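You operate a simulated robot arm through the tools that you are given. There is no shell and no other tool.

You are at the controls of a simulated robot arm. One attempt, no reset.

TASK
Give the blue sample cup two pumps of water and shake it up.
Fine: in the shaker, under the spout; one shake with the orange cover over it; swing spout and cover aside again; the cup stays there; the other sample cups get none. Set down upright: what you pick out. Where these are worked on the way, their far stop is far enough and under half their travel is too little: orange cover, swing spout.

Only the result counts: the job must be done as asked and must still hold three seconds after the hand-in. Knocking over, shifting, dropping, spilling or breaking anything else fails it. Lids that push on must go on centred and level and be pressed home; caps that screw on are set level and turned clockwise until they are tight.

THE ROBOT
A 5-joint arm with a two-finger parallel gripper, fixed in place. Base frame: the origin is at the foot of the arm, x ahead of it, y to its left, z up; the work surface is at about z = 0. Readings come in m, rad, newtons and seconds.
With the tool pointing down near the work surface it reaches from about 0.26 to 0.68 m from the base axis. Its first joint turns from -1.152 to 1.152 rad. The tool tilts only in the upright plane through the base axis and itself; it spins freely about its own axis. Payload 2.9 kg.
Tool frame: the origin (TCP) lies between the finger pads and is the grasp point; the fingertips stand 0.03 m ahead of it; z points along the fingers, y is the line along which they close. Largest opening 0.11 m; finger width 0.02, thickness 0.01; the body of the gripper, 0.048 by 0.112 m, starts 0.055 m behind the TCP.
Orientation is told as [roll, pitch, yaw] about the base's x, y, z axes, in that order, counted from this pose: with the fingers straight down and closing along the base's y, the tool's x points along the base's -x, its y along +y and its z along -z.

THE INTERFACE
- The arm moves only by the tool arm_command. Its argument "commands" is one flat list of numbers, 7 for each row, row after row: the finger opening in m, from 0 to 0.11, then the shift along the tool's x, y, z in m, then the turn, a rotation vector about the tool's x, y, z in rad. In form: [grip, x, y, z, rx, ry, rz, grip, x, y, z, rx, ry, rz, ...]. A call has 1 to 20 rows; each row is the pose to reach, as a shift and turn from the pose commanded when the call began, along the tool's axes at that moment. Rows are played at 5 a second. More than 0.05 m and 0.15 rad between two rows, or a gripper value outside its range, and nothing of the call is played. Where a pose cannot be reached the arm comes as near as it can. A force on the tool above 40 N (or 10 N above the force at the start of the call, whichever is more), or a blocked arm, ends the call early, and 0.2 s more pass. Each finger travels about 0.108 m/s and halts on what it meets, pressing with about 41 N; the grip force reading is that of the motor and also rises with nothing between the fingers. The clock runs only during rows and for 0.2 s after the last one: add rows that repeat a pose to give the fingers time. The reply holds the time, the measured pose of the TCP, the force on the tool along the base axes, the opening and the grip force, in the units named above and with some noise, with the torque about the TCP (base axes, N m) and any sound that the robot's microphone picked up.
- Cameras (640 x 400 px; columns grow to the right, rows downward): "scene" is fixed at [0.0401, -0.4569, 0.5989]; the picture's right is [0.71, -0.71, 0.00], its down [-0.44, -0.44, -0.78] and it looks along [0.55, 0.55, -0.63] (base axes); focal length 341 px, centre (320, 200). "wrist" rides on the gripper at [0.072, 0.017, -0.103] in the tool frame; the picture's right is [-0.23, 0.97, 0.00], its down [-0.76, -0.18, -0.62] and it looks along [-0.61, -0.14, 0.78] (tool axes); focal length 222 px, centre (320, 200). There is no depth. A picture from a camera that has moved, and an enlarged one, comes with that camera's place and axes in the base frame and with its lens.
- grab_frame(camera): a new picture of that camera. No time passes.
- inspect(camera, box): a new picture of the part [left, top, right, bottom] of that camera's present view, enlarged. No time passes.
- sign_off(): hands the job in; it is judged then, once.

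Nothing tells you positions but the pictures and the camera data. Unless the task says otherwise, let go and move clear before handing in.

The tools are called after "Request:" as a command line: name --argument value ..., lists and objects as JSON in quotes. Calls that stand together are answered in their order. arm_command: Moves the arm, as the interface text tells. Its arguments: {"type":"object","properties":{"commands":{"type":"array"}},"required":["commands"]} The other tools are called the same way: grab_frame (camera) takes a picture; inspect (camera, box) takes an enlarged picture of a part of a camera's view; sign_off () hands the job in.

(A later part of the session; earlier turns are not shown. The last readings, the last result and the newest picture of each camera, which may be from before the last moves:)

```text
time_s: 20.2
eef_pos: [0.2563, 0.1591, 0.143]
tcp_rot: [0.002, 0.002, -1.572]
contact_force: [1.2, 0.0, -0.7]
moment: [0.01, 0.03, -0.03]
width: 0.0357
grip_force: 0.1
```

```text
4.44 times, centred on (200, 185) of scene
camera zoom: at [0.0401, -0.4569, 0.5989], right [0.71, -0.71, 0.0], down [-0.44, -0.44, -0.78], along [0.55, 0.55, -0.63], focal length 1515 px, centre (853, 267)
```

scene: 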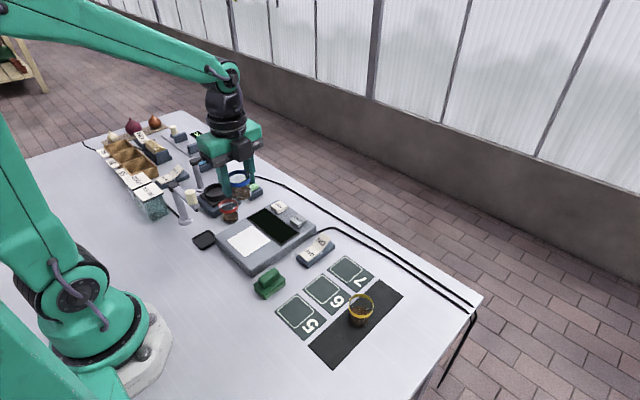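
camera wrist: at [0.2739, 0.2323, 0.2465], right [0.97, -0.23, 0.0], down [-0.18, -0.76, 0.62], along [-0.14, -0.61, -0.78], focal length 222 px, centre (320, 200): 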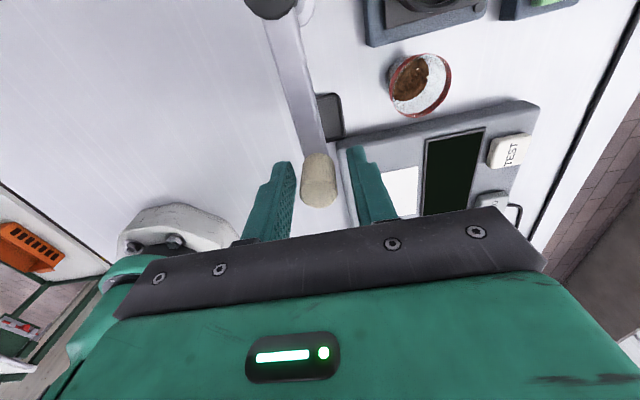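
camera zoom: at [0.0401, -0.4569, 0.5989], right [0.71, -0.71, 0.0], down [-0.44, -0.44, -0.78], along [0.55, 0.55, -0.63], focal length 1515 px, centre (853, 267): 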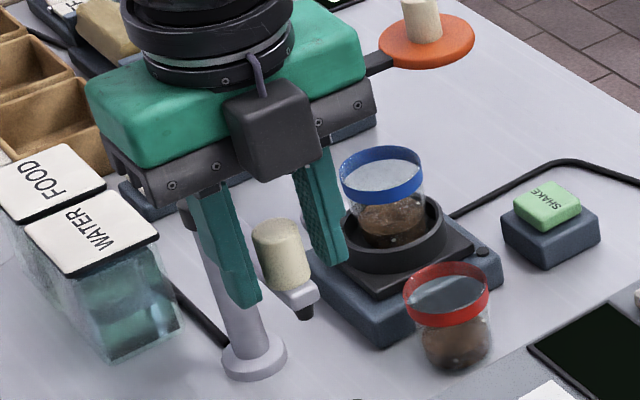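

The knob is caged. I'll swing the spout about half-way round its post, turning the tool with it, then check the nozzle against the rim.

Request:
arm_command --commands '[0.036, 0.0009, 0.0123, 0, 0, 0, -0.14, 0.036, 0.0034, 0.0243, 0, 0, 0, -0.28, 0.036, 0.0076, 0.0359, 0, 0, 0, -0.42, 0.036, 0.0134, 0.0467, 0, 0, 0, -0.56, 0.036, 0.0207, 0.0567, 0, 0, 0, -0.7, 0.036, 0.0293, 0.0655, 0, 0, 0, -0.84, 0.036, 0.039, 0.0731, 0, 0, 0, -0.98]'

Request:
grab_frame --camera "wrist"

Request:
inspect --camera "scene" --box '[170, 130, 260, 230]'

```text
time_s: 21.8
eef_pos: [0.3299, 0.2, 0.1432]
tcp_rot: [0.002, 0.0, -0.589]
contact_force: [-0.9, 0.4, 0.2]
moment: [-0.01, -0.03, 0.02]
width: 0.0359
grip_force: 0.9
```

```text
taken
camera wrist: at [0.2795, 0.2538, 0.2463], right [0.73, 0.68, 0.0], down [0.53, -0.57, 0.62], along [0.43, -0.45, -0.78], focal length 222 px, centre (320, 200)
```

wrist: 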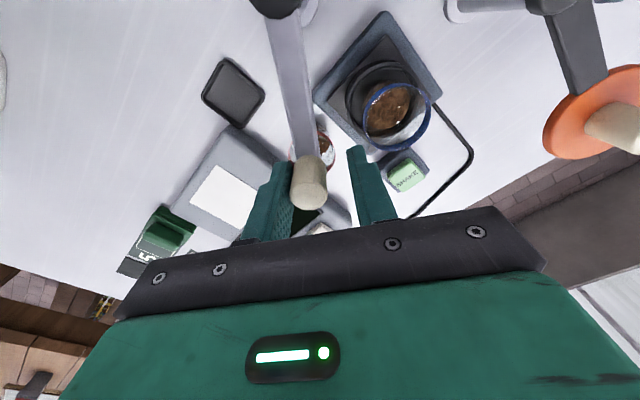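

```text
4.00 times, centred on (215, 180) of scene
camera zoom: at [0.0401, -0.4569, 0.5989], right [0.71, -0.71, 0.0], down [-0.44, -0.44, -0.78], along [0.55, 0.55, -0.63], focal length 1364 px, centre (740, 280)
```

zoom: 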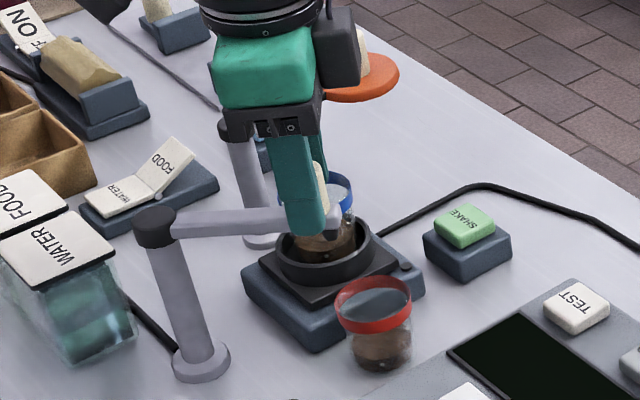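

The spout swings freely. I'll advance it to just before the cup rim, then lift clear to see the nozzle height against the rim.

Request:
arm_command --commands '[0.036, 0.0005, 0.0097, 0, 0, 0, -0.11, 0.036, 0.0021, 0.0192, 0, 0, 0, -0.22, 0.036, 0.0045, 0.0277, 0, 0, 0, -0.32, 0.036, 0.0045, 0.0277, 0, 0, 0, -0.32, 0.05, 0.0045, 0.025, 0, 0, 0, -0.32, 0.05, 0.0045, 0.025, -0.03, 0, 0, -0.32, 0.05, 0.0045, 0.025, -0.06, 0, 0, -0.32, 0.05, 0.0045, 0.025, -0.1, 0, 0, -0.32]'

Request:
grab_frame --camera "wrist"

Request:
inspect --camera "scene" --box '[170, 130, 260, 230]'

Request:
inspect --camera "scene" --box '[195, 155, 245, 205]'

```text
time_s: 23.6
eef_pos: [0.3375, 0.223, 0.2417]
tcp_rot: [0.001, -0.001, -0.272]
contact_force: [-0.2, -0.5, 0.8]
moment: [-0.03, -0.02, -0.03]
width: 0.05
grip_force: 0.1
```

```text
taken
camera wrist: at [0.2739, 0.2587, 0.3456], right [0.48, 0.88, 0.0], down [0.69, -0.38, 0.62], along [0.55, -0.3, -0.78], focal length 222 px, centre (320, 200)
```

wrist: 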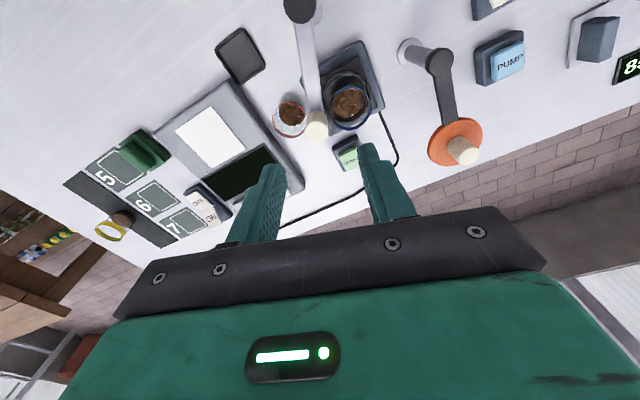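

```text
4.00 times, centred on (215, 180) of scene
camera zoom: at [0.0401, -0.4569, 0.5989], right [0.71, -0.71, 0.0], down [-0.44, -0.44, -0.78], along [0.55, 0.55, -0.63], focal length 1364 px, centre (740, 280)
```

zoom: 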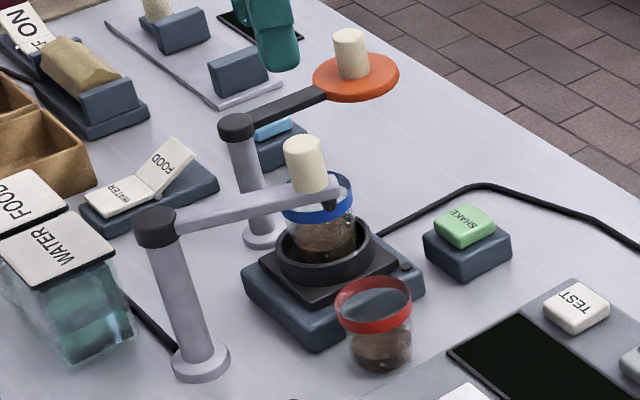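

```text
8.00 times, centred on (220, 180) of scene
camera zoom: at [0.0401, -0.4569, 0.5989], right [0.71, -0.71, 0.0], down [-0.44, -0.44, -0.78], along [0.55, 0.55, -0.63], focal length 2727 px, centre (1120, 360)
```

zoom: 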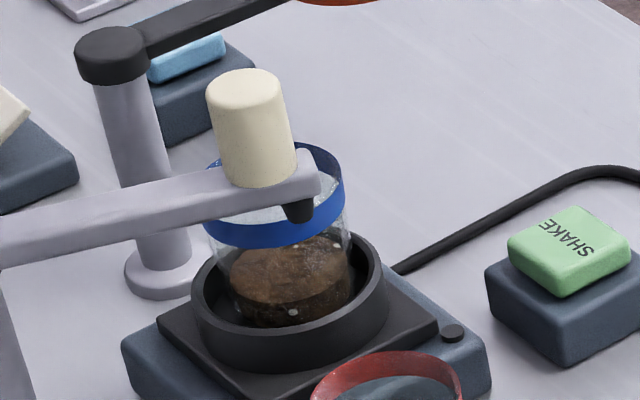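

The nozzle tip is about 7 mm above the rim, and its reach will bring it close to the cup's centre. I'll cage the knob again and push on towards the stop.

Request:
arm_command --commands '[0.05, 0, 0, 0.03, 0, 0, 0, 0.05, 0, 0, 0.065, 0, 0, 0, 0.05, 0, 0, 0.1, 0, 0, 0, 0.036, 0, 0, 0.1, 0, 0, 0, 0.036, 0, 0, 0.1, 0, 0, 0, 0.036, 0.0004, 0.0088, 0.1, 0, 0, -0.1, 0.036, 0.0018, 0.0175, 0.1, 0, 0, -0.2, 0.036, 0.0039, 0.026, 0.1, 0, 0, -0.3]'

Request:
grab_frame --camera "wrist"

Request:
inspect --camera "scene" --box '[170, 130, 260, 230]'

```text
time_s: 25.4
eef_pos: [0.3427, 0.2483, 0.1423]
tcp_rot: [0.0, 0.002, 0.029]
contact_force: [-0.2, 0.5, 0.2]
moment: [-0.03, -0.01, 0.01]
width: 0.0361
grip_force: 0.2
```

```text
taken
camera wrist: at [0.2709, 0.2635, 0.2459], right [0.2, 0.98, 0.0], down [0.77, -0.16, 0.62], along [0.61, -0.12, -0.78], focal length 222 px, centre (320, 200)
```

wrist: 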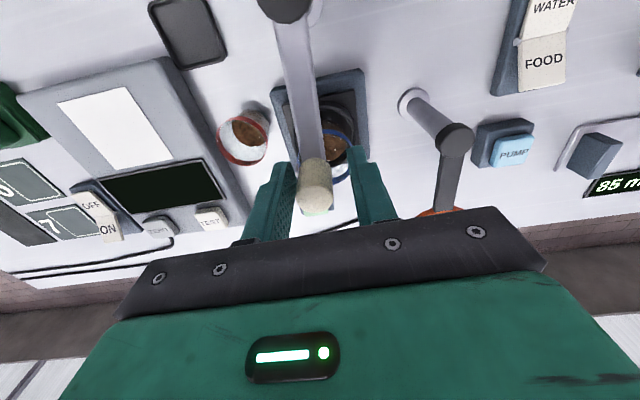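

```text
4.00 times, centred on (215, 180) of scene
camera zoom: at [0.0401, -0.4569, 0.5989], right [0.71, -0.71, 0.0], down [-0.44, -0.44, -0.78], along [0.55, 0.55, -0.63], focal length 1364 px, centre (740, 280)
```

zoom: 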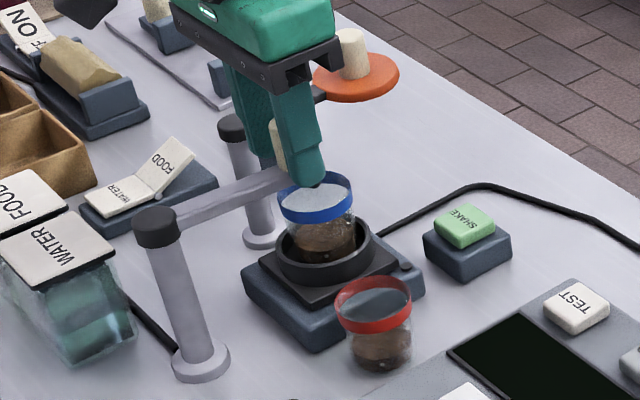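

The cup is undisturbed and the nozzle is over it. I'll continue gently until I feel the stop.

Request:
arm_command --commands '[0.036, 0.0001, 0.0044, 0, 0, 0, -0.05, 0.036, 0.0004, 0.0088, 0, 0, 0, -0.1, 0.036, 0.0007, 0.0115, 0, 0, 0, -0.13]'

Request:
inspect --camera "wrist" --box '[220, 0, 460, 220]'

Request:
inspect --camera "scene" --box '[180, 140, 250, 220]'

```text
time_s: 26.2
eef_pos: [0.3411, 0.2594, 0.1423]
tcp_rot: [-0.002, 0.001, 0.159]
contact_force: [-1.3, -7.6, 1.7]
moment: [-0.15, 0.04, -0.04]
width: 0.04
grip_force: 3.6
```

```text
1.82 times, centred on (340, 110) of wrist
camera zoom: at [0.2684, 0.2649, 0.2457], right [0.07, 1.0, 0.0], down [0.78, -0.05, 0.62], along [0.62, -0.05, -0.78], focal length 404 px, centre (284, 364)
```

zoom: 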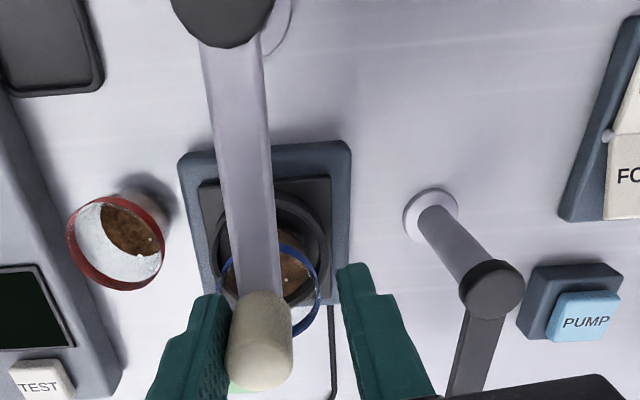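

```text
5.00 times, centred on (215, 180) of scene
camera zoom: at [0.0401, -0.4569, 0.5989], right [0.71, -0.71, 0.0], down [-0.44, -0.44, -0.78], along [0.55, 0.55, -0.63], focal length 1705 px, centre (845, 300)
```

zoom: 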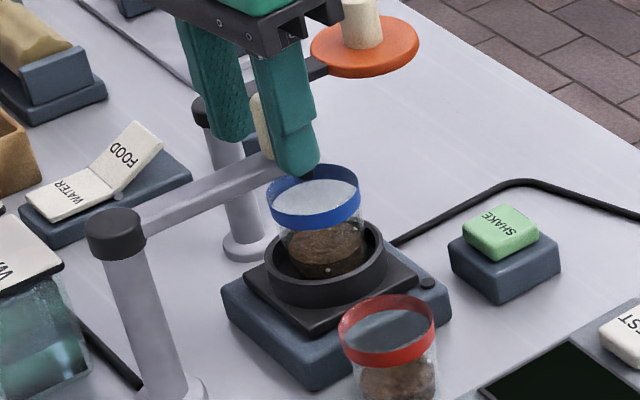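

The stop is felt with 7.6 N of resistance, and the nozzle is over the middle of the cup. I'll back off the knob, rise, and look at the pump controls.

Request:
arm_command --commands '[0.045, 0, -0.005, 0, 0, 0, 0, 0.055, 0, -0.009, 0, 0, 0, 0, 0.055, 0, -0.009, -0.03, 0, 0, 0, 0.055, 0, -0.009, -0.065, 0, 0, 0, 0.055, 0, -0.009, -0.1, 0, 0, 0]'

Request:
grab_frame --camera "wrist"

Request:
inspect --camera "scene" --box '[180, 140, 250, 220]'

```text
time_s: 27.4
eef_pos: [0.3441, 0.2511, 0.2416]
tcp_rot: [0.0, 0.001, 0.158]
contact_force: [-0.5, -0.8, 0.9]
moment: [-0.02, 0.0, 0.05]
width: 0.055
grip_force: 0.1
```

```text
taken
camera wrist: at [0.2706, 0.2568, 0.3457], right [0.07, 1.0, 0.0], down [0.78, -0.06, 0.62], along [0.62, -0.04, -0.78], focal length 222 px, centre (320, 200)
```

wrist: 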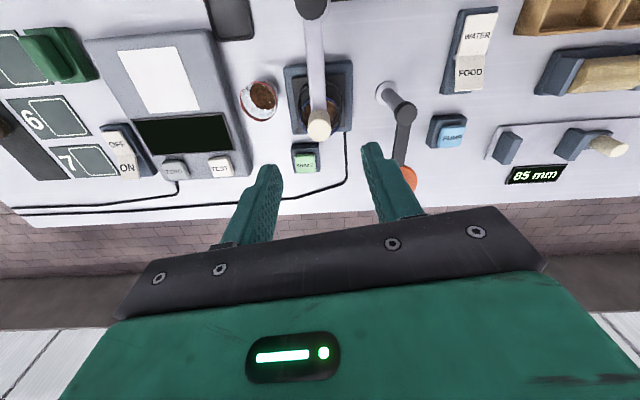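

```text
5.00 times, centred on (215, 180) of scene
camera zoom: at [0.0401, -0.4569, 0.5989], right [0.71, -0.71, 0.0], down [-0.44, -0.44, -0.78], along [0.55, 0.55, -0.63], focal length 1705 px, centre (845, 300)
```

zoom: 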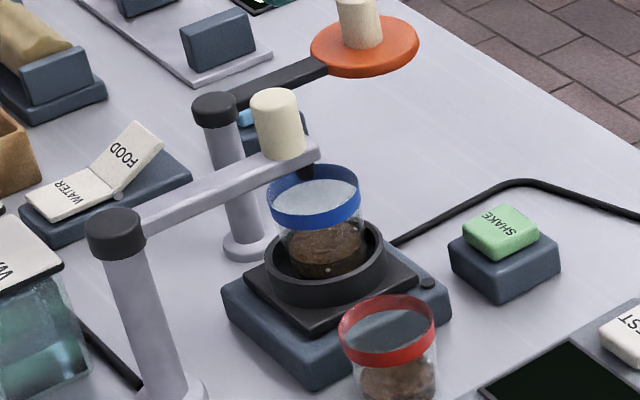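

The nozzle now sits right over the cup centre. I'll check the selector and the pump button closely.

Request:
inspect --camera "wrist" --box '[380, 0, 540, 170]'

Request:
inspect --camera "wrist" --box '[250, 0, 400, 180]'

Request:
inspect --camera "scene" --box '[135, 145, 215, 215]'

Request:
inspect --camera "wrist" --box '[90, 110, 250, 200]'

```text
2.35 times, centred on (460, 85) of wrist
camera zoom: at [0.2706, 0.2568, 0.3457], right [0.07, 1.0, 0.0], down [0.78, -0.06, 0.62], along [0.62, -0.04, -0.78], focal length 523 px, centre (-9, 471)
```

zoom: 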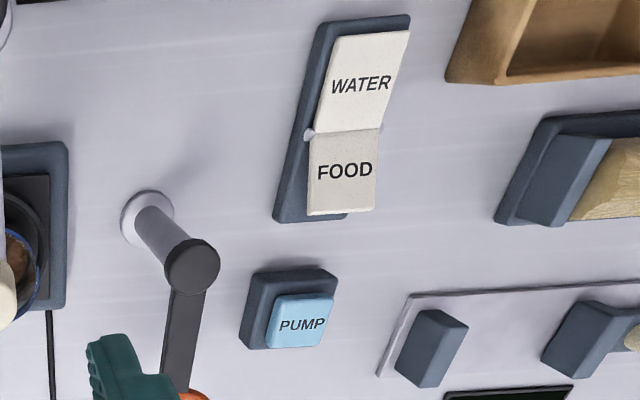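

```text
2.22 times, centred on (325, 90) of wrist
camera zoom: at [0.2706, 0.2568, 0.3457], right [0.07, 1.0, 0.0], down [0.78, -0.06, 0.62], along [0.62, -0.04, -0.78], focal length 494 px, centre (309, 444)
```

zoom: 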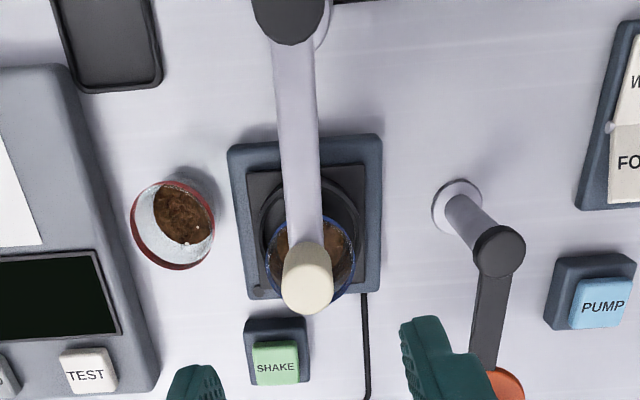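

```text
5.71 times, centred on (175, 180) of scene
camera zoom: at [0.0401, -0.4569, 0.5989], right [0.71, -0.71, 0.0], down [-0.44, -0.44, -0.78], along [0.55, 0.55, -0.63], focal length 1948 px, centre (1149, 314)
```

zoom: 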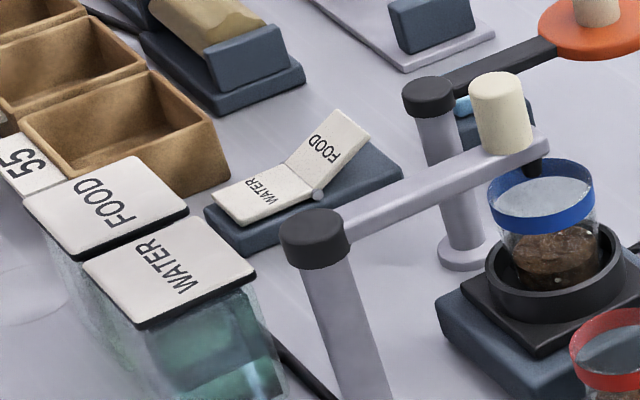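

```text
4.00 times, centred on (170, 155) of wrist
camera zoom: at [0.2706, 0.2568, 0.3457], right [0.07, 1.0, 0.0], down [0.78, -0.06, 0.62], along [0.62, -0.04, -0.78], focal length 888 px, centre (920, 380)
```

zoom: 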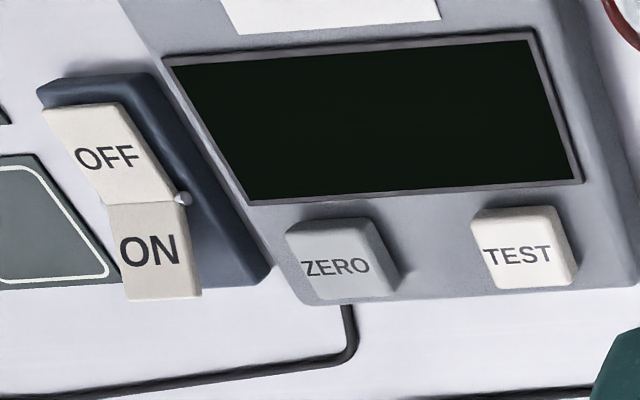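

The WATER half is pressed down and FOOD is raised, so it is set to water, just as the balance's OFF half is down with its display dark. PUMP is at about (0.418, 0.446) with its top near z = 0.03. I'll close the fingers and move above it.

Request:
arm_command --commands '[0.03, -0.0208, 0.0364, 0, 0, 0, 0, 0.0, -0.0415, 0.0727, 0, 0, 0, 0, 0.0, -0.0623, 0.1091, 0, 0, 0, 0, 0.0, -0.083, 0.1454, 0, 0, 0, 0, 0.0, -0.1038, 0.1818, 0, 0, 0, 0, 0.0, -0.1038, 0.1818, 0.04, 0, 0, 0, 0.0, -0.1038, 0.1818, 0.08, 0, 0, 0]'

Request:
grab_frame --camera "wrist"

Request:
inspect --camera "scene" --box '[150, 90, 290, 220]'

```text
time_s: 29.0
eef_pos: [0.4176, 0.4473, 0.1614]
tcp_rot: [-0.002, 0.0, 0.16]
contact_force: [-0.3, 0.6, -0.2]
moment: [0.0, 0.0, -0.01]
width: 0.0
grip_force: 37.8
```

```text
taken
camera wrist: at [0.3453, 0.4529, 0.2659], right [0.07, 1.0, 0.0], down [0.78, -0.06, 0.62], along [0.62, -0.04, -0.78], focal length 222 px, centre (320, 200)
```

wrist: 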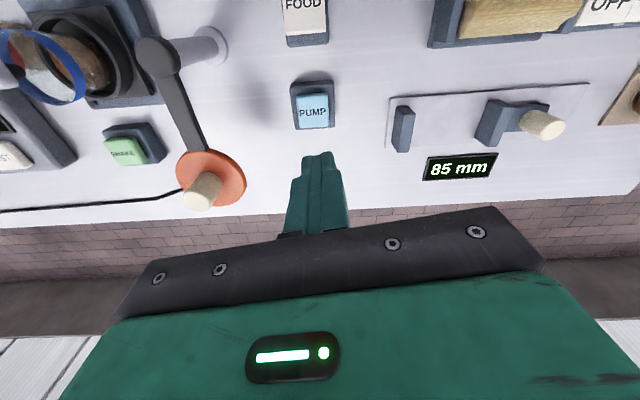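

```text
3.08 times, centred on (220, 155) of scene
camera zoom: at [0.0401, -0.4569, 0.5989], right [0.71, -0.71, 0.0], down [-0.44, -0.44, -0.78], along [0.55, 0.55, -0.63], focal length 1049 px, centre (628, 338)
```

zoom: 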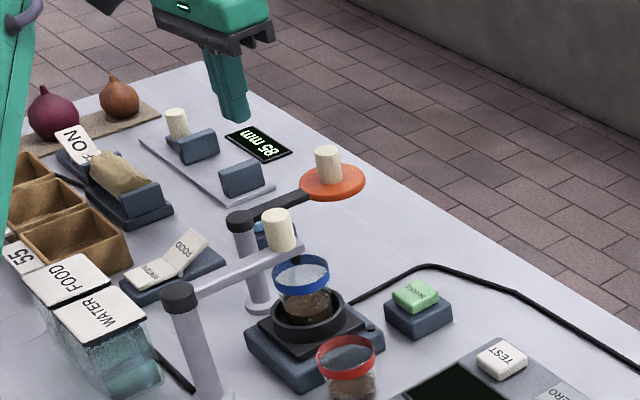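

Request:
inspect --camera "wrist" --box '[270, 70, 370, 170]'

Request:
inspect --camera "wrist" --box '[150, 20, 260, 220]'

Request:
inspect --camera "wrist" --box '[0, 0, 150, 120]'

```text
4.00 times, centred on (320, 120) of wrist
camera zoom: at [0.3453, 0.4529, 0.2659], right [0.07, 1.0, 0.0], down [0.78, -0.06, 0.62], along [0.62, -0.04, -0.78], focal length 888 px, centre (320, 520)
```

zoom: 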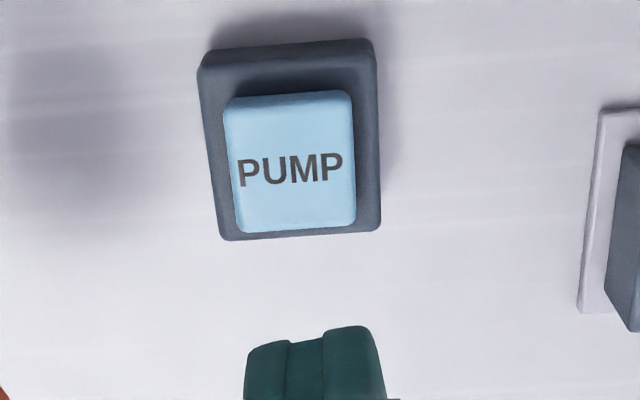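

```text
2.00 times, centred on (205, 120) of wrist
camera zoom: at [0.3453, 0.4529, 0.2659], right [0.07, 1.0, 0.0], down [0.78, -0.06, 0.62], along [0.62, -0.04, -0.78], focal length 444 px, centre (550, 360)
```

zoom: 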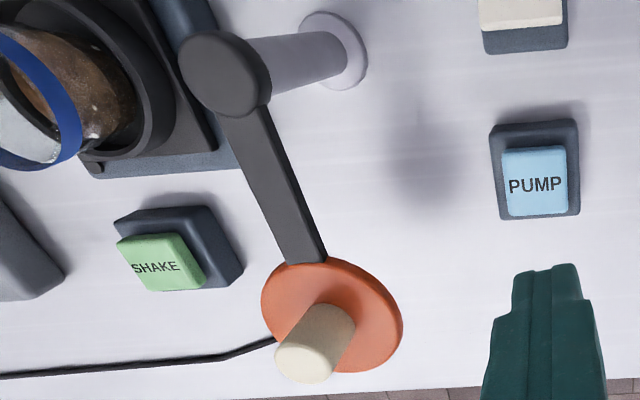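

```text
3.33 times, centred on (75, 60) of wrist
camera zoom: at [0.3453, 0.4529, 0.2659], right [0.07, 1.0, 0.0], down [0.78, -0.06, 0.62], along [0.62, -0.04, -0.78], focal length 740 px, centre (1137, 667)
```

zoom: 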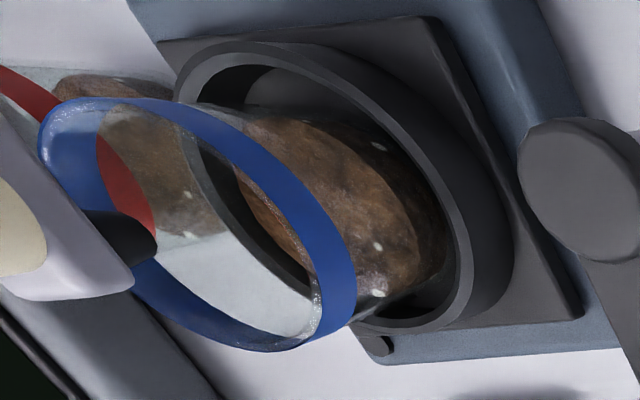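

PUMP's top centre is at about (0.4145, 0.442); I'll correct by a few millimetres and come down just above it.

Request:
arm_command --commands '[0.0, 0.0052, -0.0042, 0.03, 0, 0, 0, 0.0, 0.0052, -0.0042, 0.06, 0, 0, 0, 0.0, 0.0052, -0.0042, 0.085, 0, 0, 0]'

Request:
inspect --camera "wrist" --box '[260, 90, 400, 230]'

Request:
inspect --camera "scene" --box '[170, 110, 270, 210]'

```text
time_s: 29.8
eef_pos: [0.414, 0.4412, 0.0769]
tcp_rot: [0.0, 0.001, 0.161]
contact_force: [-0.6, -0.2, 0.5]
moment: [0.01, 0.01, 0.0]
width: 0.0003
grip_force: 37.7
```

```text
2.86 times, centred on (330, 160) of wrist
camera zoom: at [0.3405, 0.4465, 0.181], right [0.07, 1.0, 0.0], down [0.78, -0.06, 0.62], along [0.62, -0.04, -0.78], focal length 635 px, centre (291, 314)
```

zoom: 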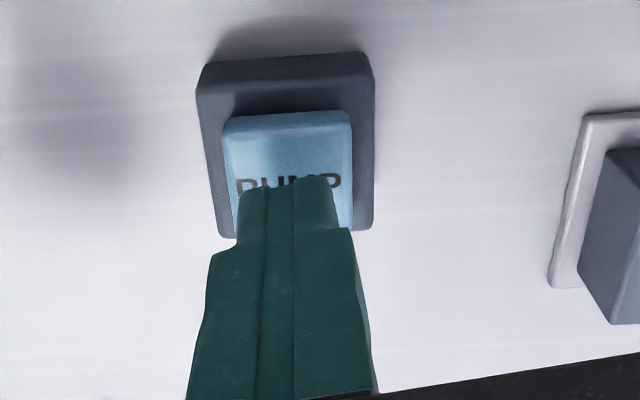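

```text
4.00 times, centred on (220, 160) of scene
camera zoom: at [0.0401, -0.4569, 0.5989], right [0.71, -0.71, 0.0], down [-0.44, -0.44, -0.78], along [0.55, 0.55, -0.63], focal length 1364 px, centre (720, 360)
```

zoom: 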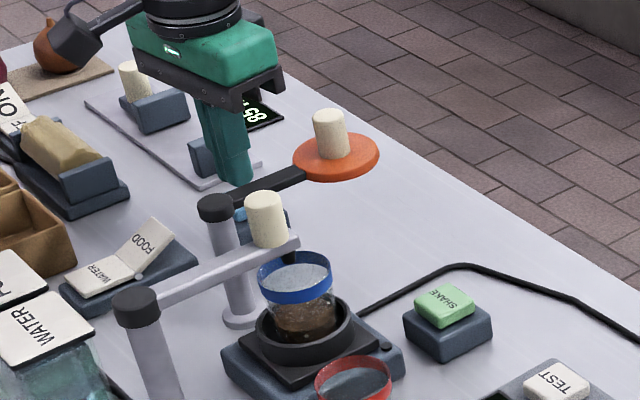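

The fingertips are right over PUMP. I'll press down slowly and listen.

Request:
arm_command --commands '[0.0, 0, 0, 0.004, 0, 0, 0, 0.0, 0, 0, 0.008, 0, 0, 0, 0.0, 0, 0, 0.011, 0, 0, 0, 0.0, 0, 0, 0.014, 0, 0, 0]'

```text
time_s: 30.8
eef_pos: [0.4135, 0.4413, 0.0629]
tcp_rot: [0.0, 0.0, 0.158]
contact_force: [0.7, -1.2, 1.5]
moment: [-0.01, 0.0, 0.0]
width: 0.0001
grip_force: 37.4
```

Request:
arm_command --commands '[0.0, 0, 0, 0.002, 0, 0, 0, 0.0, 0, 0, 0.004, 0, 0, 0, 0.0, 0, 0, 0.005, 0, 0, 0]'

Request:
inspect --camera "scene" --box '[190, 150, 240, 200]'

Request:
inspect --camera "wrist" --box '[260, 90, 400, 230]'

```text
time_s: 31.6
eef_pos: [0.4131, 0.4412, 0.0594]
tcp_rot: [0.0, 0.0, 0.158]
contact_force: [0.0, -0.8, 1.9]
moment: [0.02, 0.07, -0.01]
width: 0.0001
grip_force: 37.4
heard: click
```

```text
8.00 times, centred on (215, 175) of scene
camera zoom: at [0.0401, -0.4569, 0.5989], right [0.71, -0.71, 0.0], down [-0.44, -0.44, -0.78], along [0.55, 0.55, -0.63], focal length 2727 px, centre (1160, 400)
```

zoom: 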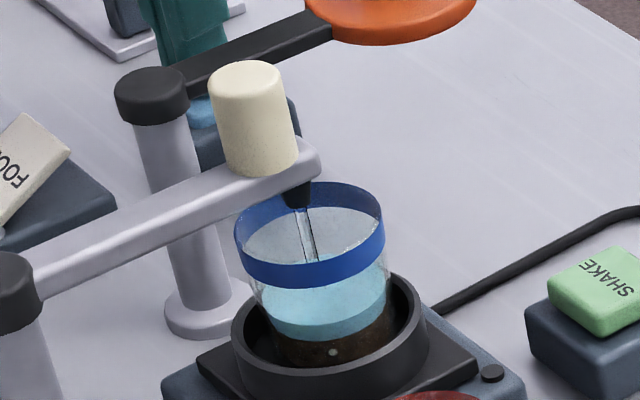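

```text
2.86 times, centred on (330, 160) of wrist
camera zoom: at [0.3396, 0.4472, 0.1621], right [0.07, 1.0, 0.0], down [0.78, -0.06, 0.62], along [0.62, -0.04, -0.78], focal length 635 px, centre (291, 314)
```

zoom: 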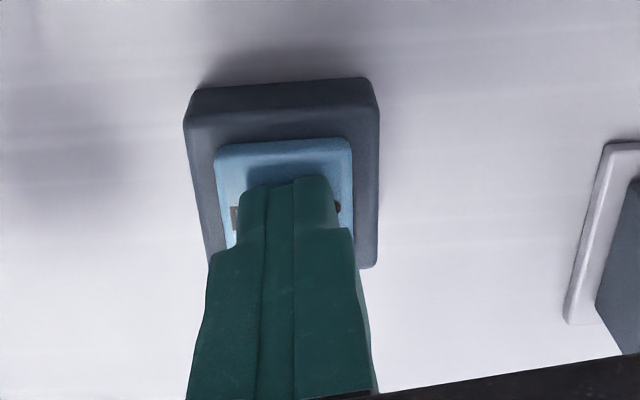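

A click was heard and clear blue water is running into the blue cup. I'll release the button and watch this dose finish.

Request:
arm_command --commands '[0.0, 0, 0, -0.008, 0, 0, 0, 0.0, 0, 0, -0.014, 0, 0, 0]'

Request:
inspect --camera "scene" --box '[190, 150, 240, 200]'

```text
time_s: 32.2
eef_pos: [0.4135, 0.4423, 0.072]
tcp_rot: [0.0, -0.001, 0.16]
contact_force: [0.3, 0.0, 0.0]
moment: [0.0, 0.01, 0.0]
width: 0.0001
grip_force: 37.8
```

```text
8.00 times, centred on (215, 175) of scene
camera zoom: at [0.0401, -0.4569, 0.5989], right [0.71, -0.71, 0.0], down [-0.44, -0.44, -0.78], along [0.55, 0.55, -0.63], focal length 2727 px, centre (1160, 400)
```

zoom: 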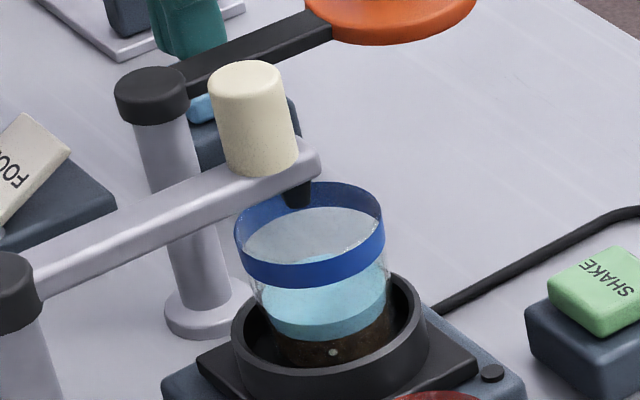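

The first dose is complete and the stream has stopped. I'll press PUMP a second time.

Request:
arm_command --commands '[0.0, 0, 0, 0, 0, 0, 0, 0.0, 0, 0, 0, 0, 0, 0, 0.0, 0, 0, 0, 0, 0, 0, 0.0, 0, 0, 0.006, 0, 0, 0, 0.0, 0, 0, 0.01, 0, 0, 0, 0.0, 0, 0, 0.012, 0, 0, 0, 0.0, 0, 0, 0.014, 0, 0, 0]'

Request:
inspect --camera "scene" --box '[190, 150, 240, 200]'

```text
time_s: 33.8
eef_pos: [0.414, 0.4417, 0.0597]
tcp_rot: [0.0, 0.0, 0.158]
contact_force: [1.0, 0.3, 3.1]
moment: [0.03, -0.03, -0.05]
width: 0.0
grip_force: 37.8
heard: click
```

```text
8.00 times, centred on (215, 175) of scene
camera zoom: at [0.0401, -0.4569, 0.5989], right [0.71, -0.71, 0.0], down [-0.44, -0.44, -0.78], along [0.55, 0.55, -0.63], focal length 2727 px, centre (1160, 400)
```

zoom: 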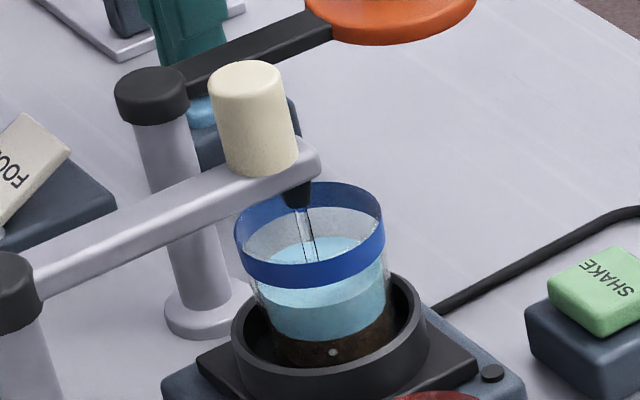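

The second dose is flowing. I'll release and rise high.

Request:
arm_command --commands '[0.0, 0, 0, -0.012, 0, 0, 0, 0.0, 0, 0, -0.03, 0, 0, 0, 0.0, 0, 0, -0.065, 0, 0, 0, 0.0, 0, 0, -0.1, 0, 0, 0, 0.0, 0, 0, -0.14, 0, 0, 0, 0.0, 0, 0, -0.182, 0, 0, 0]'

Request:
inspect --camera "scene" --box '[180, 140, 250, 220]'

Request:
grab_frame --camera "wrist"

```text
time_s: 35.2
eef_pos: [0.4136, 0.4404, 0.241]
tcp_rot: [0.001, 0.0, 0.16]
contact_force: [-0.4, 1.2, 0.2]
moment: [0.0, -0.01, 0.01]
width: 0.0001
grip_force: 38.1
```

```text
5.00 times, centred on (215, 180) of scene
camera zoom: at [0.0401, -0.4569, 0.5989], right [0.71, -0.71, 0.0], down [-0.44, -0.44, -0.78], along [0.55, 0.55, -0.63], focal length 1705 px, centre (845, 300)
```

zoom: 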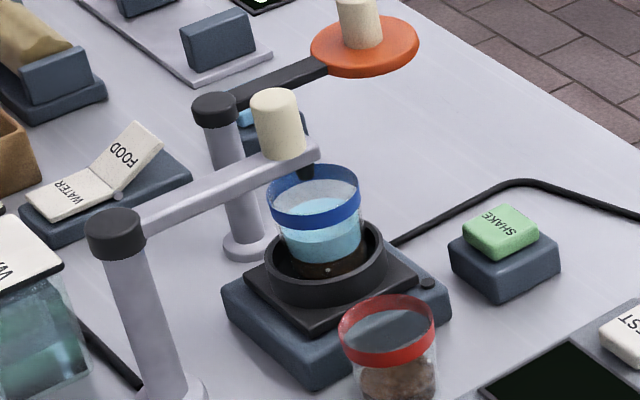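

```text
taken
camera wrist: at [0.3395, 0.4469, 0.3445], right [0.07, 1.0, 0.0], down [0.78, -0.06, 0.62], along [0.62, -0.04, -0.78], focal length 222 px, centre (320, 200)
```

wrist: 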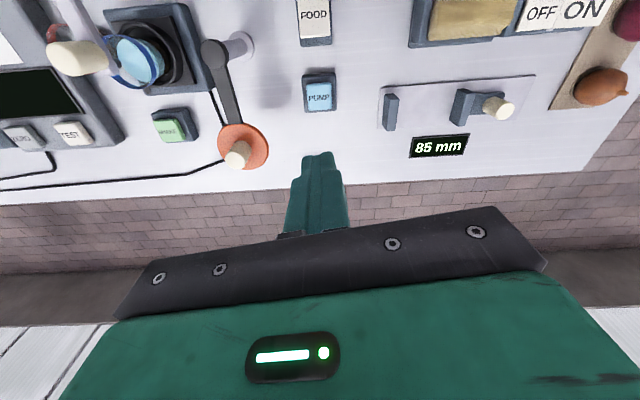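

Two doses are in and the stream has ended. I'll return over the spout knob with the fingers open.

Request:
arm_command --commands '[0.03, 0.0195, -0.0355, 0, 0, 0, 0.023, 0.06, 0.039, -0.071, 0, 0, 0, 0.046, 0.06, 0.0585, -0.1064, 0, 0, 0, 0.069, 0.06, 0.078, -0.1419, 0, 0, 0, 0.092, 0.06, 0.0975, -0.1774, 0, 0, 0, 0.114]'

Request:
grab_frame --camera "wrist"

Request:
inspect --camera "wrist" --box '[250, 0, 400, 180]'

```text
time_s: 36.4
eef_pos: [0.3448, 0.2504, 0.2395]
tcp_rot: [0.0, 0.002, 0.044]
contact_force: [-1.2, 0.3, 0.1]
moment: [0.0, 0.0, 0.0]
width: 0.0599
grip_force: 0.1
```

```text
taken
camera wrist: at [0.2724, 0.2645, 0.3436], right [0.18, 0.98, 0.0], down [0.77, -0.14, 0.62], along [0.61, -0.11, -0.78], focal length 222 px, centre (320, 200)
```

wrist: 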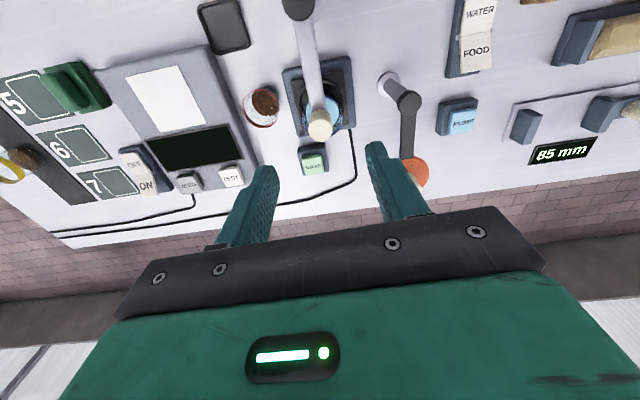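

```text
2.22 times, centred on (325, 90) of wrist
camera zoom: at [0.2724, 0.2645, 0.3436], right [0.18, 0.98, 0.0], down [0.77, -0.14, 0.62], along [0.61, -0.11, -0.78], focal length 494 px, centre (309, 444)
```

zoom: 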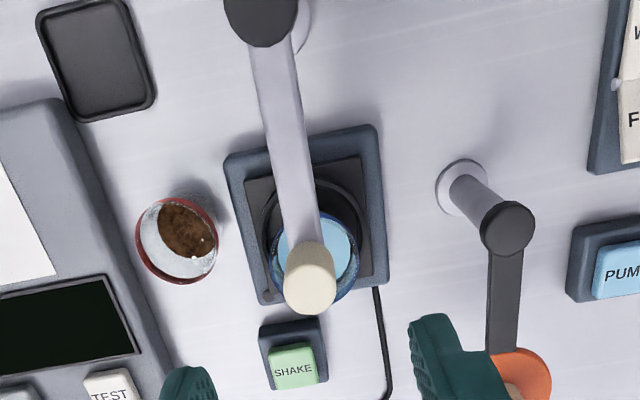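

The knob is at (0.347, 0.2515), as expected. I'll cage it again and swing the spout back the way it came.

Request:
arm_command --commands '[0.06, 0, 0, 0.03, 0, 0, 0, 0.06, 0, 0, 0.065, 0, 0, 0, 0.06, 0, 0, 0.098, 0, 0, 0, 0.04, 0, 0, 0.098, 0, 0, 0, 0.036, 0, 0, 0.098, 0, 0, 0, 0.036, 0.0002, -0.006, 0.098, 0, 0, 0.07, 0.036, 0.0009, -0.0123, 0.098, 0, 0, 0.14, 0.036, 0.0034, -0.0243, 0.098, 0, 0, 0.28, 0.036, 0.0076, -0.0359, 0.098, 0, 0, 0.42, 0.036, 0.0134, -0.0467, 0.098, 0, 0, 0.56, 0.036, 0.0207, -0.0567, 0.098, 0, 0, 0.7, 0.036, 0.0293, -0.0655, 0.098, 0, 0, 0.84, 0.036, 0.039, -0.0731, 0.098, 0, 0, 0.98]'

Request:
grab_frame --camera "wrist"

Request:
inspect --camera "scene" --box '[160, 130, 260, 230]'

```text
time_s: 39.2
eef_pos: [0.3086, 0.1768, 0.1417]
tcp_rot: [0.0, 0.0, -0.937]
contact_force: [-0.7, -0.1, 0.7]
moment: [-0.03, -0.05, 0.02]
width: 0.0359
grip_force: 0.0
```

```text
taken
camera wrist: at [0.2804, 0.245, 0.2455], right [0.92, 0.39, 0.0], down [0.31, -0.72, 0.62], along [0.24, -0.57, -0.78], focal length 222 px, centre (320, 200)
```

wrist: 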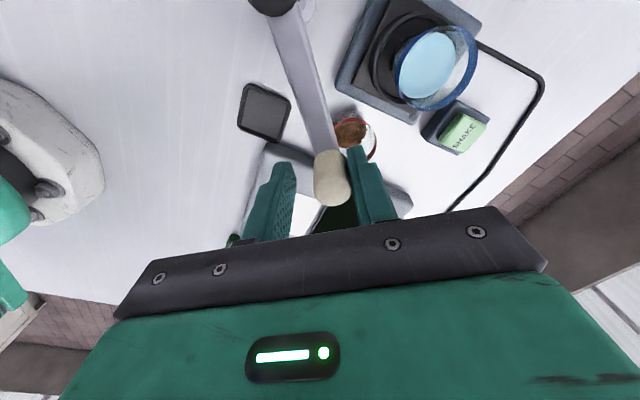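

```text
4.00 times, centred on (210, 180) of scene
camera zoom: at [0.0401, -0.4569, 0.5989], right [0.71, -0.71, 0.0], down [-0.44, -0.44, -0.78], along [0.55, 0.55, -0.63], focal length 1364 px, centre (760, 280)
```

zoom: 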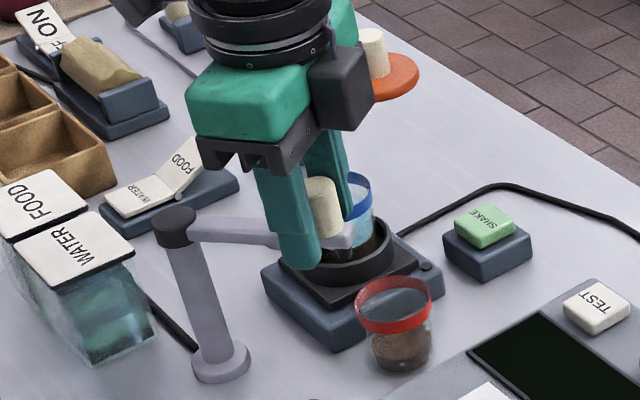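

The spout follows well and nothing else has moved. I'll finish the swing to its parked stop.

Request:
arm_command --commands '[0.036, 0.0009, -0.0123, 0, 0, 0, 0.14, 0.036, 0.0034, -0.0243, 0, 0, 0, 0.28, 0.036, 0.0076, -0.0359, 0, 0, 0, 0.42, 0.036, 0.0134, -0.0467, 0, 0, 0, 0.56, 0.036, 0.0185, -0.054, 0, 0, 0, 0.66]'

Request:
grab_frame --camera "wrist"

Request:
inspect --camera "scene" --box '[160, 130, 260, 230]'

```text
time_s: 40.4
eef_pos: [0.2542, 0.1591, 0.1432]
tcp_rot: [0.0, 0.0, -1.599]
contact_force: [0.1, -0.3, -0.1]
moment: [-0.02, 0.02, 0.0]
width: 0.036
grip_force: 0.0
```

```text
taken
camera wrist: at [0.274, 0.2316, 0.2462], right [0.97, -0.25, 0.0], down [-0.2, -0.76, 0.62], along [-0.16, -0.6, -0.78], focal length 222 px, centre (320, 200)
```

wrist: 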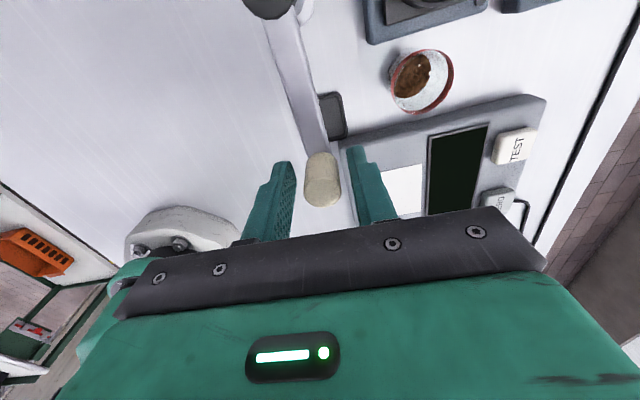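

```text
4.00 times, centred on (210, 180) of scene
camera zoom: at [0.0401, -0.4569, 0.5989], right [0.71, -0.71, 0.0], down [-0.44, -0.44, -0.78], along [0.55, 0.55, -0.63], focal length 1364 px, centre (760, 280)
```

zoom: 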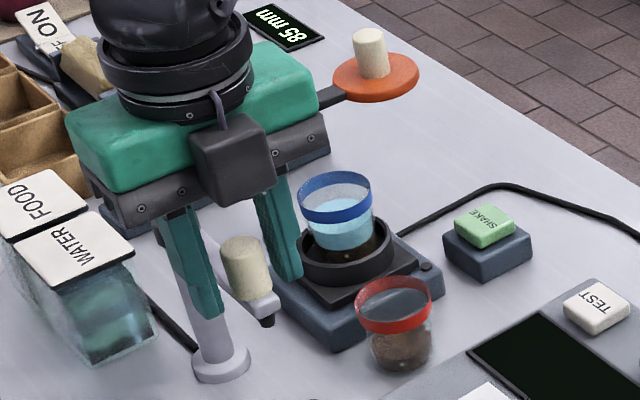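

The spout is back near its start. I'll nudge it slightly further to confirm it is at its stop.

Request:
arm_command --commands '[0.036, 0, -0.004, 0, 0, 0, 0, 0.036, 0, -0.008, 0, 0, 0, 0, 0.036, 0, -0.011, 0, 0, 0, 0]'

Request:
inspect --camera "wrist" --box '[220, 0, 420, 220]'

```text
time_s: 41.2
eef_pos: [0.2448, 0.1608, 0.1429]
tcp_rot: [0.005, 0.002, -1.597]
contact_force: [12.5, -2.5, -3.3]
moment: [0.09, -0.06, -0.07]
width: 0.0425
grip_force: 6.1
```

```text
1.82 times, centred on (320, 110) of wrist
camera zoom: at [0.2635, 0.2322, 0.2465], right [0.97, -0.25, 0.0], down [-0.2, -0.76, 0.62], along [-0.16, -0.6, -0.78], focal length 404 px, centre (320, 364)
```

zoom: 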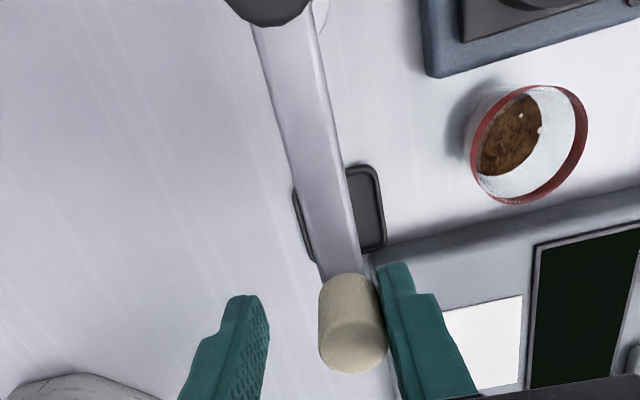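

The spout is at its parked stop, with 12 N of resistance. I'll back off, rise, and take the fingers over to the cover knob, which I place near (0.450, 0.345, 0.125).

Request:
arm_command --commands '[0.045, 0, 0.006, 0, 0, 0, 0, 0.055, 0, 0.011, 0, 0, 0, 0, 0.055, 0, 0.011, -0.03, 0, 0, 0, 0.055, 0, 0.011, -0.065, 0, 0, 0, 0.055, 0, 0.011, -0.1, 0, 0, 0]'

Request:
arm_command --commands '[0.06, 0.0174, 0.0173, 0, 0, 0, -0.14, 0.06, 0.0347, 0.0347, 0, 0, 0, -0.28, 0.06, 0.0521, 0.052, 0, 0, 0, -0.42, 0.06, 0.0694, 0.0693, 0, 0, 0, -0.56, 0.06, 0.0868, 0.0866, 0, 0, 0, -0.7, 0.06, 0.1041, 0.104, 0, 0, 0, -0.84, 0.06, 0.1215, 0.1213, 0, 0, 0, -0.98, 0.06, 0.1388, 0.1386, 0, 0, 0, -1.12, 0.06, 0.1562, 0.156, 0, 0, 0, -1.26, 0.06, 0.1735, 0.1733, 0, 0, 0, -1.4, 0.06, 0.1909, 0.1906, 0, 0, 0, -1.54]'

Request:
grab_frame --camera "wrist"

Request:
inspect --camera "scene" --box '[160, 110, 280, 230]'

```text
time_s: 42.4
eef_pos: [0.2546, 0.1576, 0.2446]
tcp_rot: [0.002, -0.002, -1.595]
contact_force: [-0.7, -0.7, -0.4]
moment: [0.01, 0.01, -0.01]
width: 0.055
grip_force: 0.1
```

```text
time_s: 44.8
eef_pos: [0.4504, 0.3455, 0.2432]
tcp_rot: [0.001, 0.001, -0.053]
contact_force: [-0.7, -0.8, 0.0]
moment: [-0.01, -0.05, -0.01]
width: 0.0598
grip_force: 0.2
```

```text
taken
camera wrist: at [0.3793, 0.3661, 0.3465], right [0.28, 0.96, 0.0], down [0.75, -0.22, 0.62], along [0.6, -0.17, -0.78], focal length 222 px, centre (320, 200)
```

wrist: 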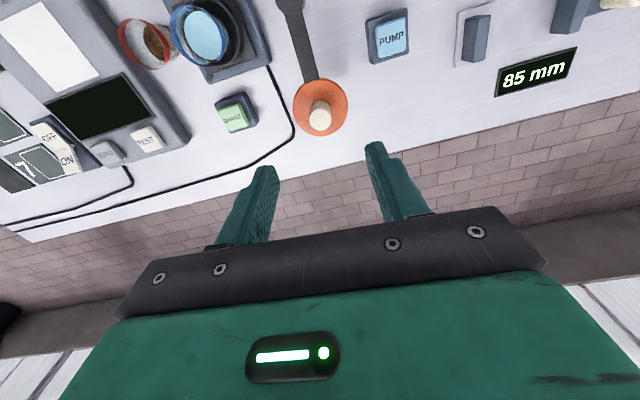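

```text
3.33 times, centred on (220, 170) of scene
camera zoom: at [0.0401, -0.4569, 0.5989], right [0.71, -0.71, 0.0], down [-0.44, -0.44, -0.78], along [0.55, 0.55, -0.63], focal length 1136 px, centre (653, 300)
```

zoom: 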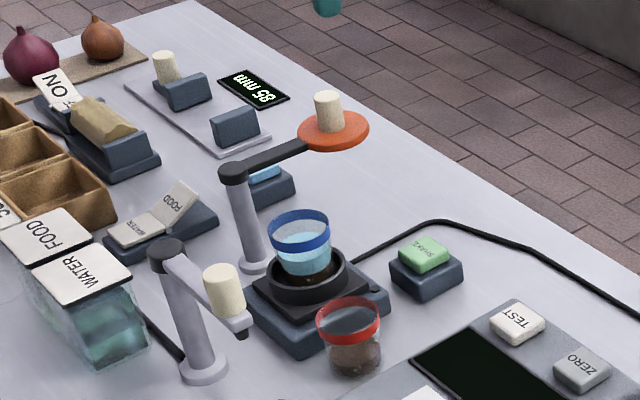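

Request:
inspect --camera "wrist" --box '[250, 0, 400, 180]'

Request:
inspect --camera "scene" --box '[180, 120, 260, 210]'

```text
2.22 times, centred on (325, 90) of wrist
camera zoom: at [0.3793, 0.3661, 0.3465], right [0.28, 0.96, 0.0], down [0.75, -0.22, 0.62], along [0.6, -0.17, -0.78], focal length 494 px, centre (309, 444)
```

zoom: 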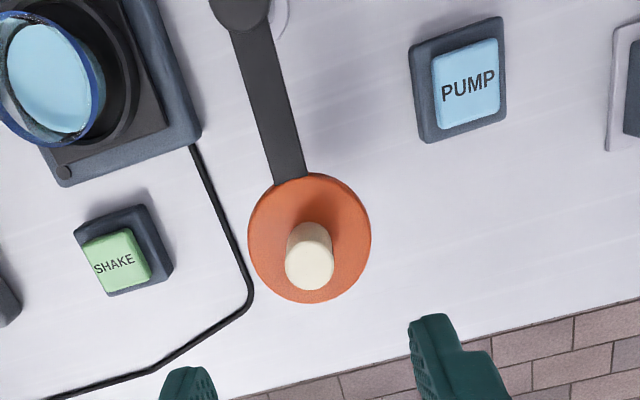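

```text
4.44 times, centred on (220, 165) of scene
camera zoom: at [0.0401, -0.4569, 0.5989], right [0.71, -0.71, 0.0], down [-0.44, -0.44, -0.78], along [0.55, 0.55, -0.63], focal length 1515 px, centre (764, 356)
```

zoom: 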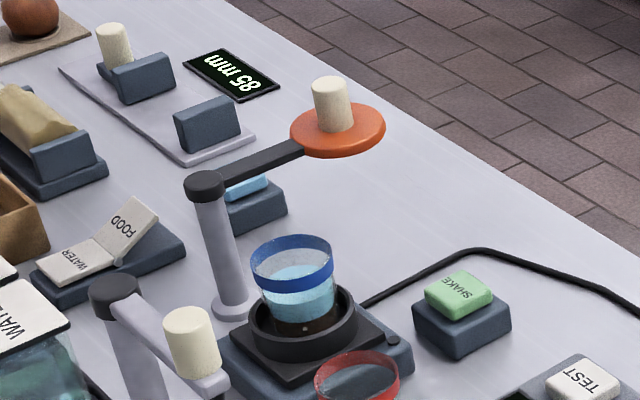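

The cover knob is at about (0.4525, 0.346), and its post is near (0.357, 0.348). I'll lower the fingers around the knob, above the disc, and cage it loosely.

Request:
arm_command --commands '[0.06, -0.0025, 0.001, 0.04, 0, 0, 0, 0.06, -0.0025, 0.001, 0.08, 0, 0, 0, 0.06, -0.0025, 0.001, 0.105, 0, 0, 0, 0.06, -0.0025, 0.001, 0.115, 0, 0, 0, 0.036, -0.0025, 0.001, 0.115, 0, 0, 0, 0.036, -0.0025, 0.001, 0.115, 0, 0, 0]'

Request:
grab_frame --camera "wrist"

Request:
inspect --camera "scene" --box '[190, 110, 270, 190]'

```text
time_s: 46.2
eef_pos: [0.4531, 0.3455, 0.1289]
tcp_rot: [0.002, -0.002, -0.056]
contact_force: [2.9, -2.2, 10.3]
moment: [-0.27, -0.02, 0.08]
width: 0.0373
grip_force: 1.3
```

```text
taken
camera wrist: at [0.3825, 0.367, 0.2318], right [0.28, 0.96, 0.0], down [0.75, -0.22, 0.62], along [0.6, -0.17, -0.78], focal length 222 px, centre (320, 200)
```

wrist: 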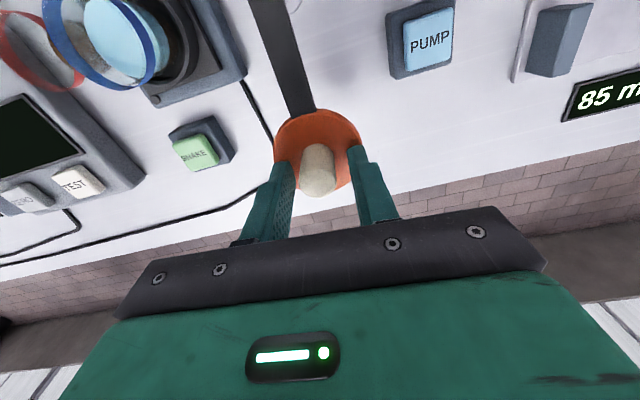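

```text
5.00 times, centred on (230, 150) of scene
camera zoom: at [0.04, -0.457, 0.5989], right [0.71, -0.71, 0.0], down [-0.44, -0.44, -0.78], along [0.55, 0.55, -0.63], focal length 1705 px, centre (770, 450)
```

zoom: 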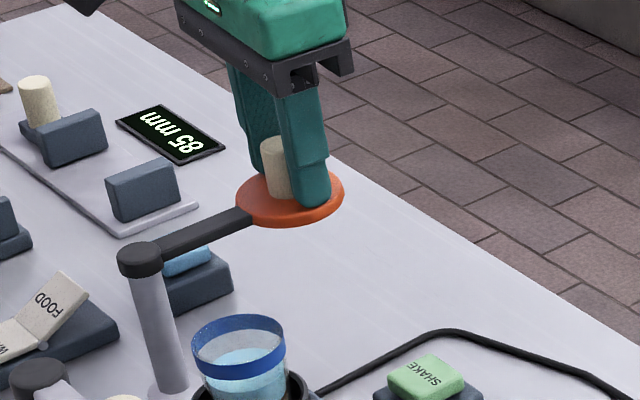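

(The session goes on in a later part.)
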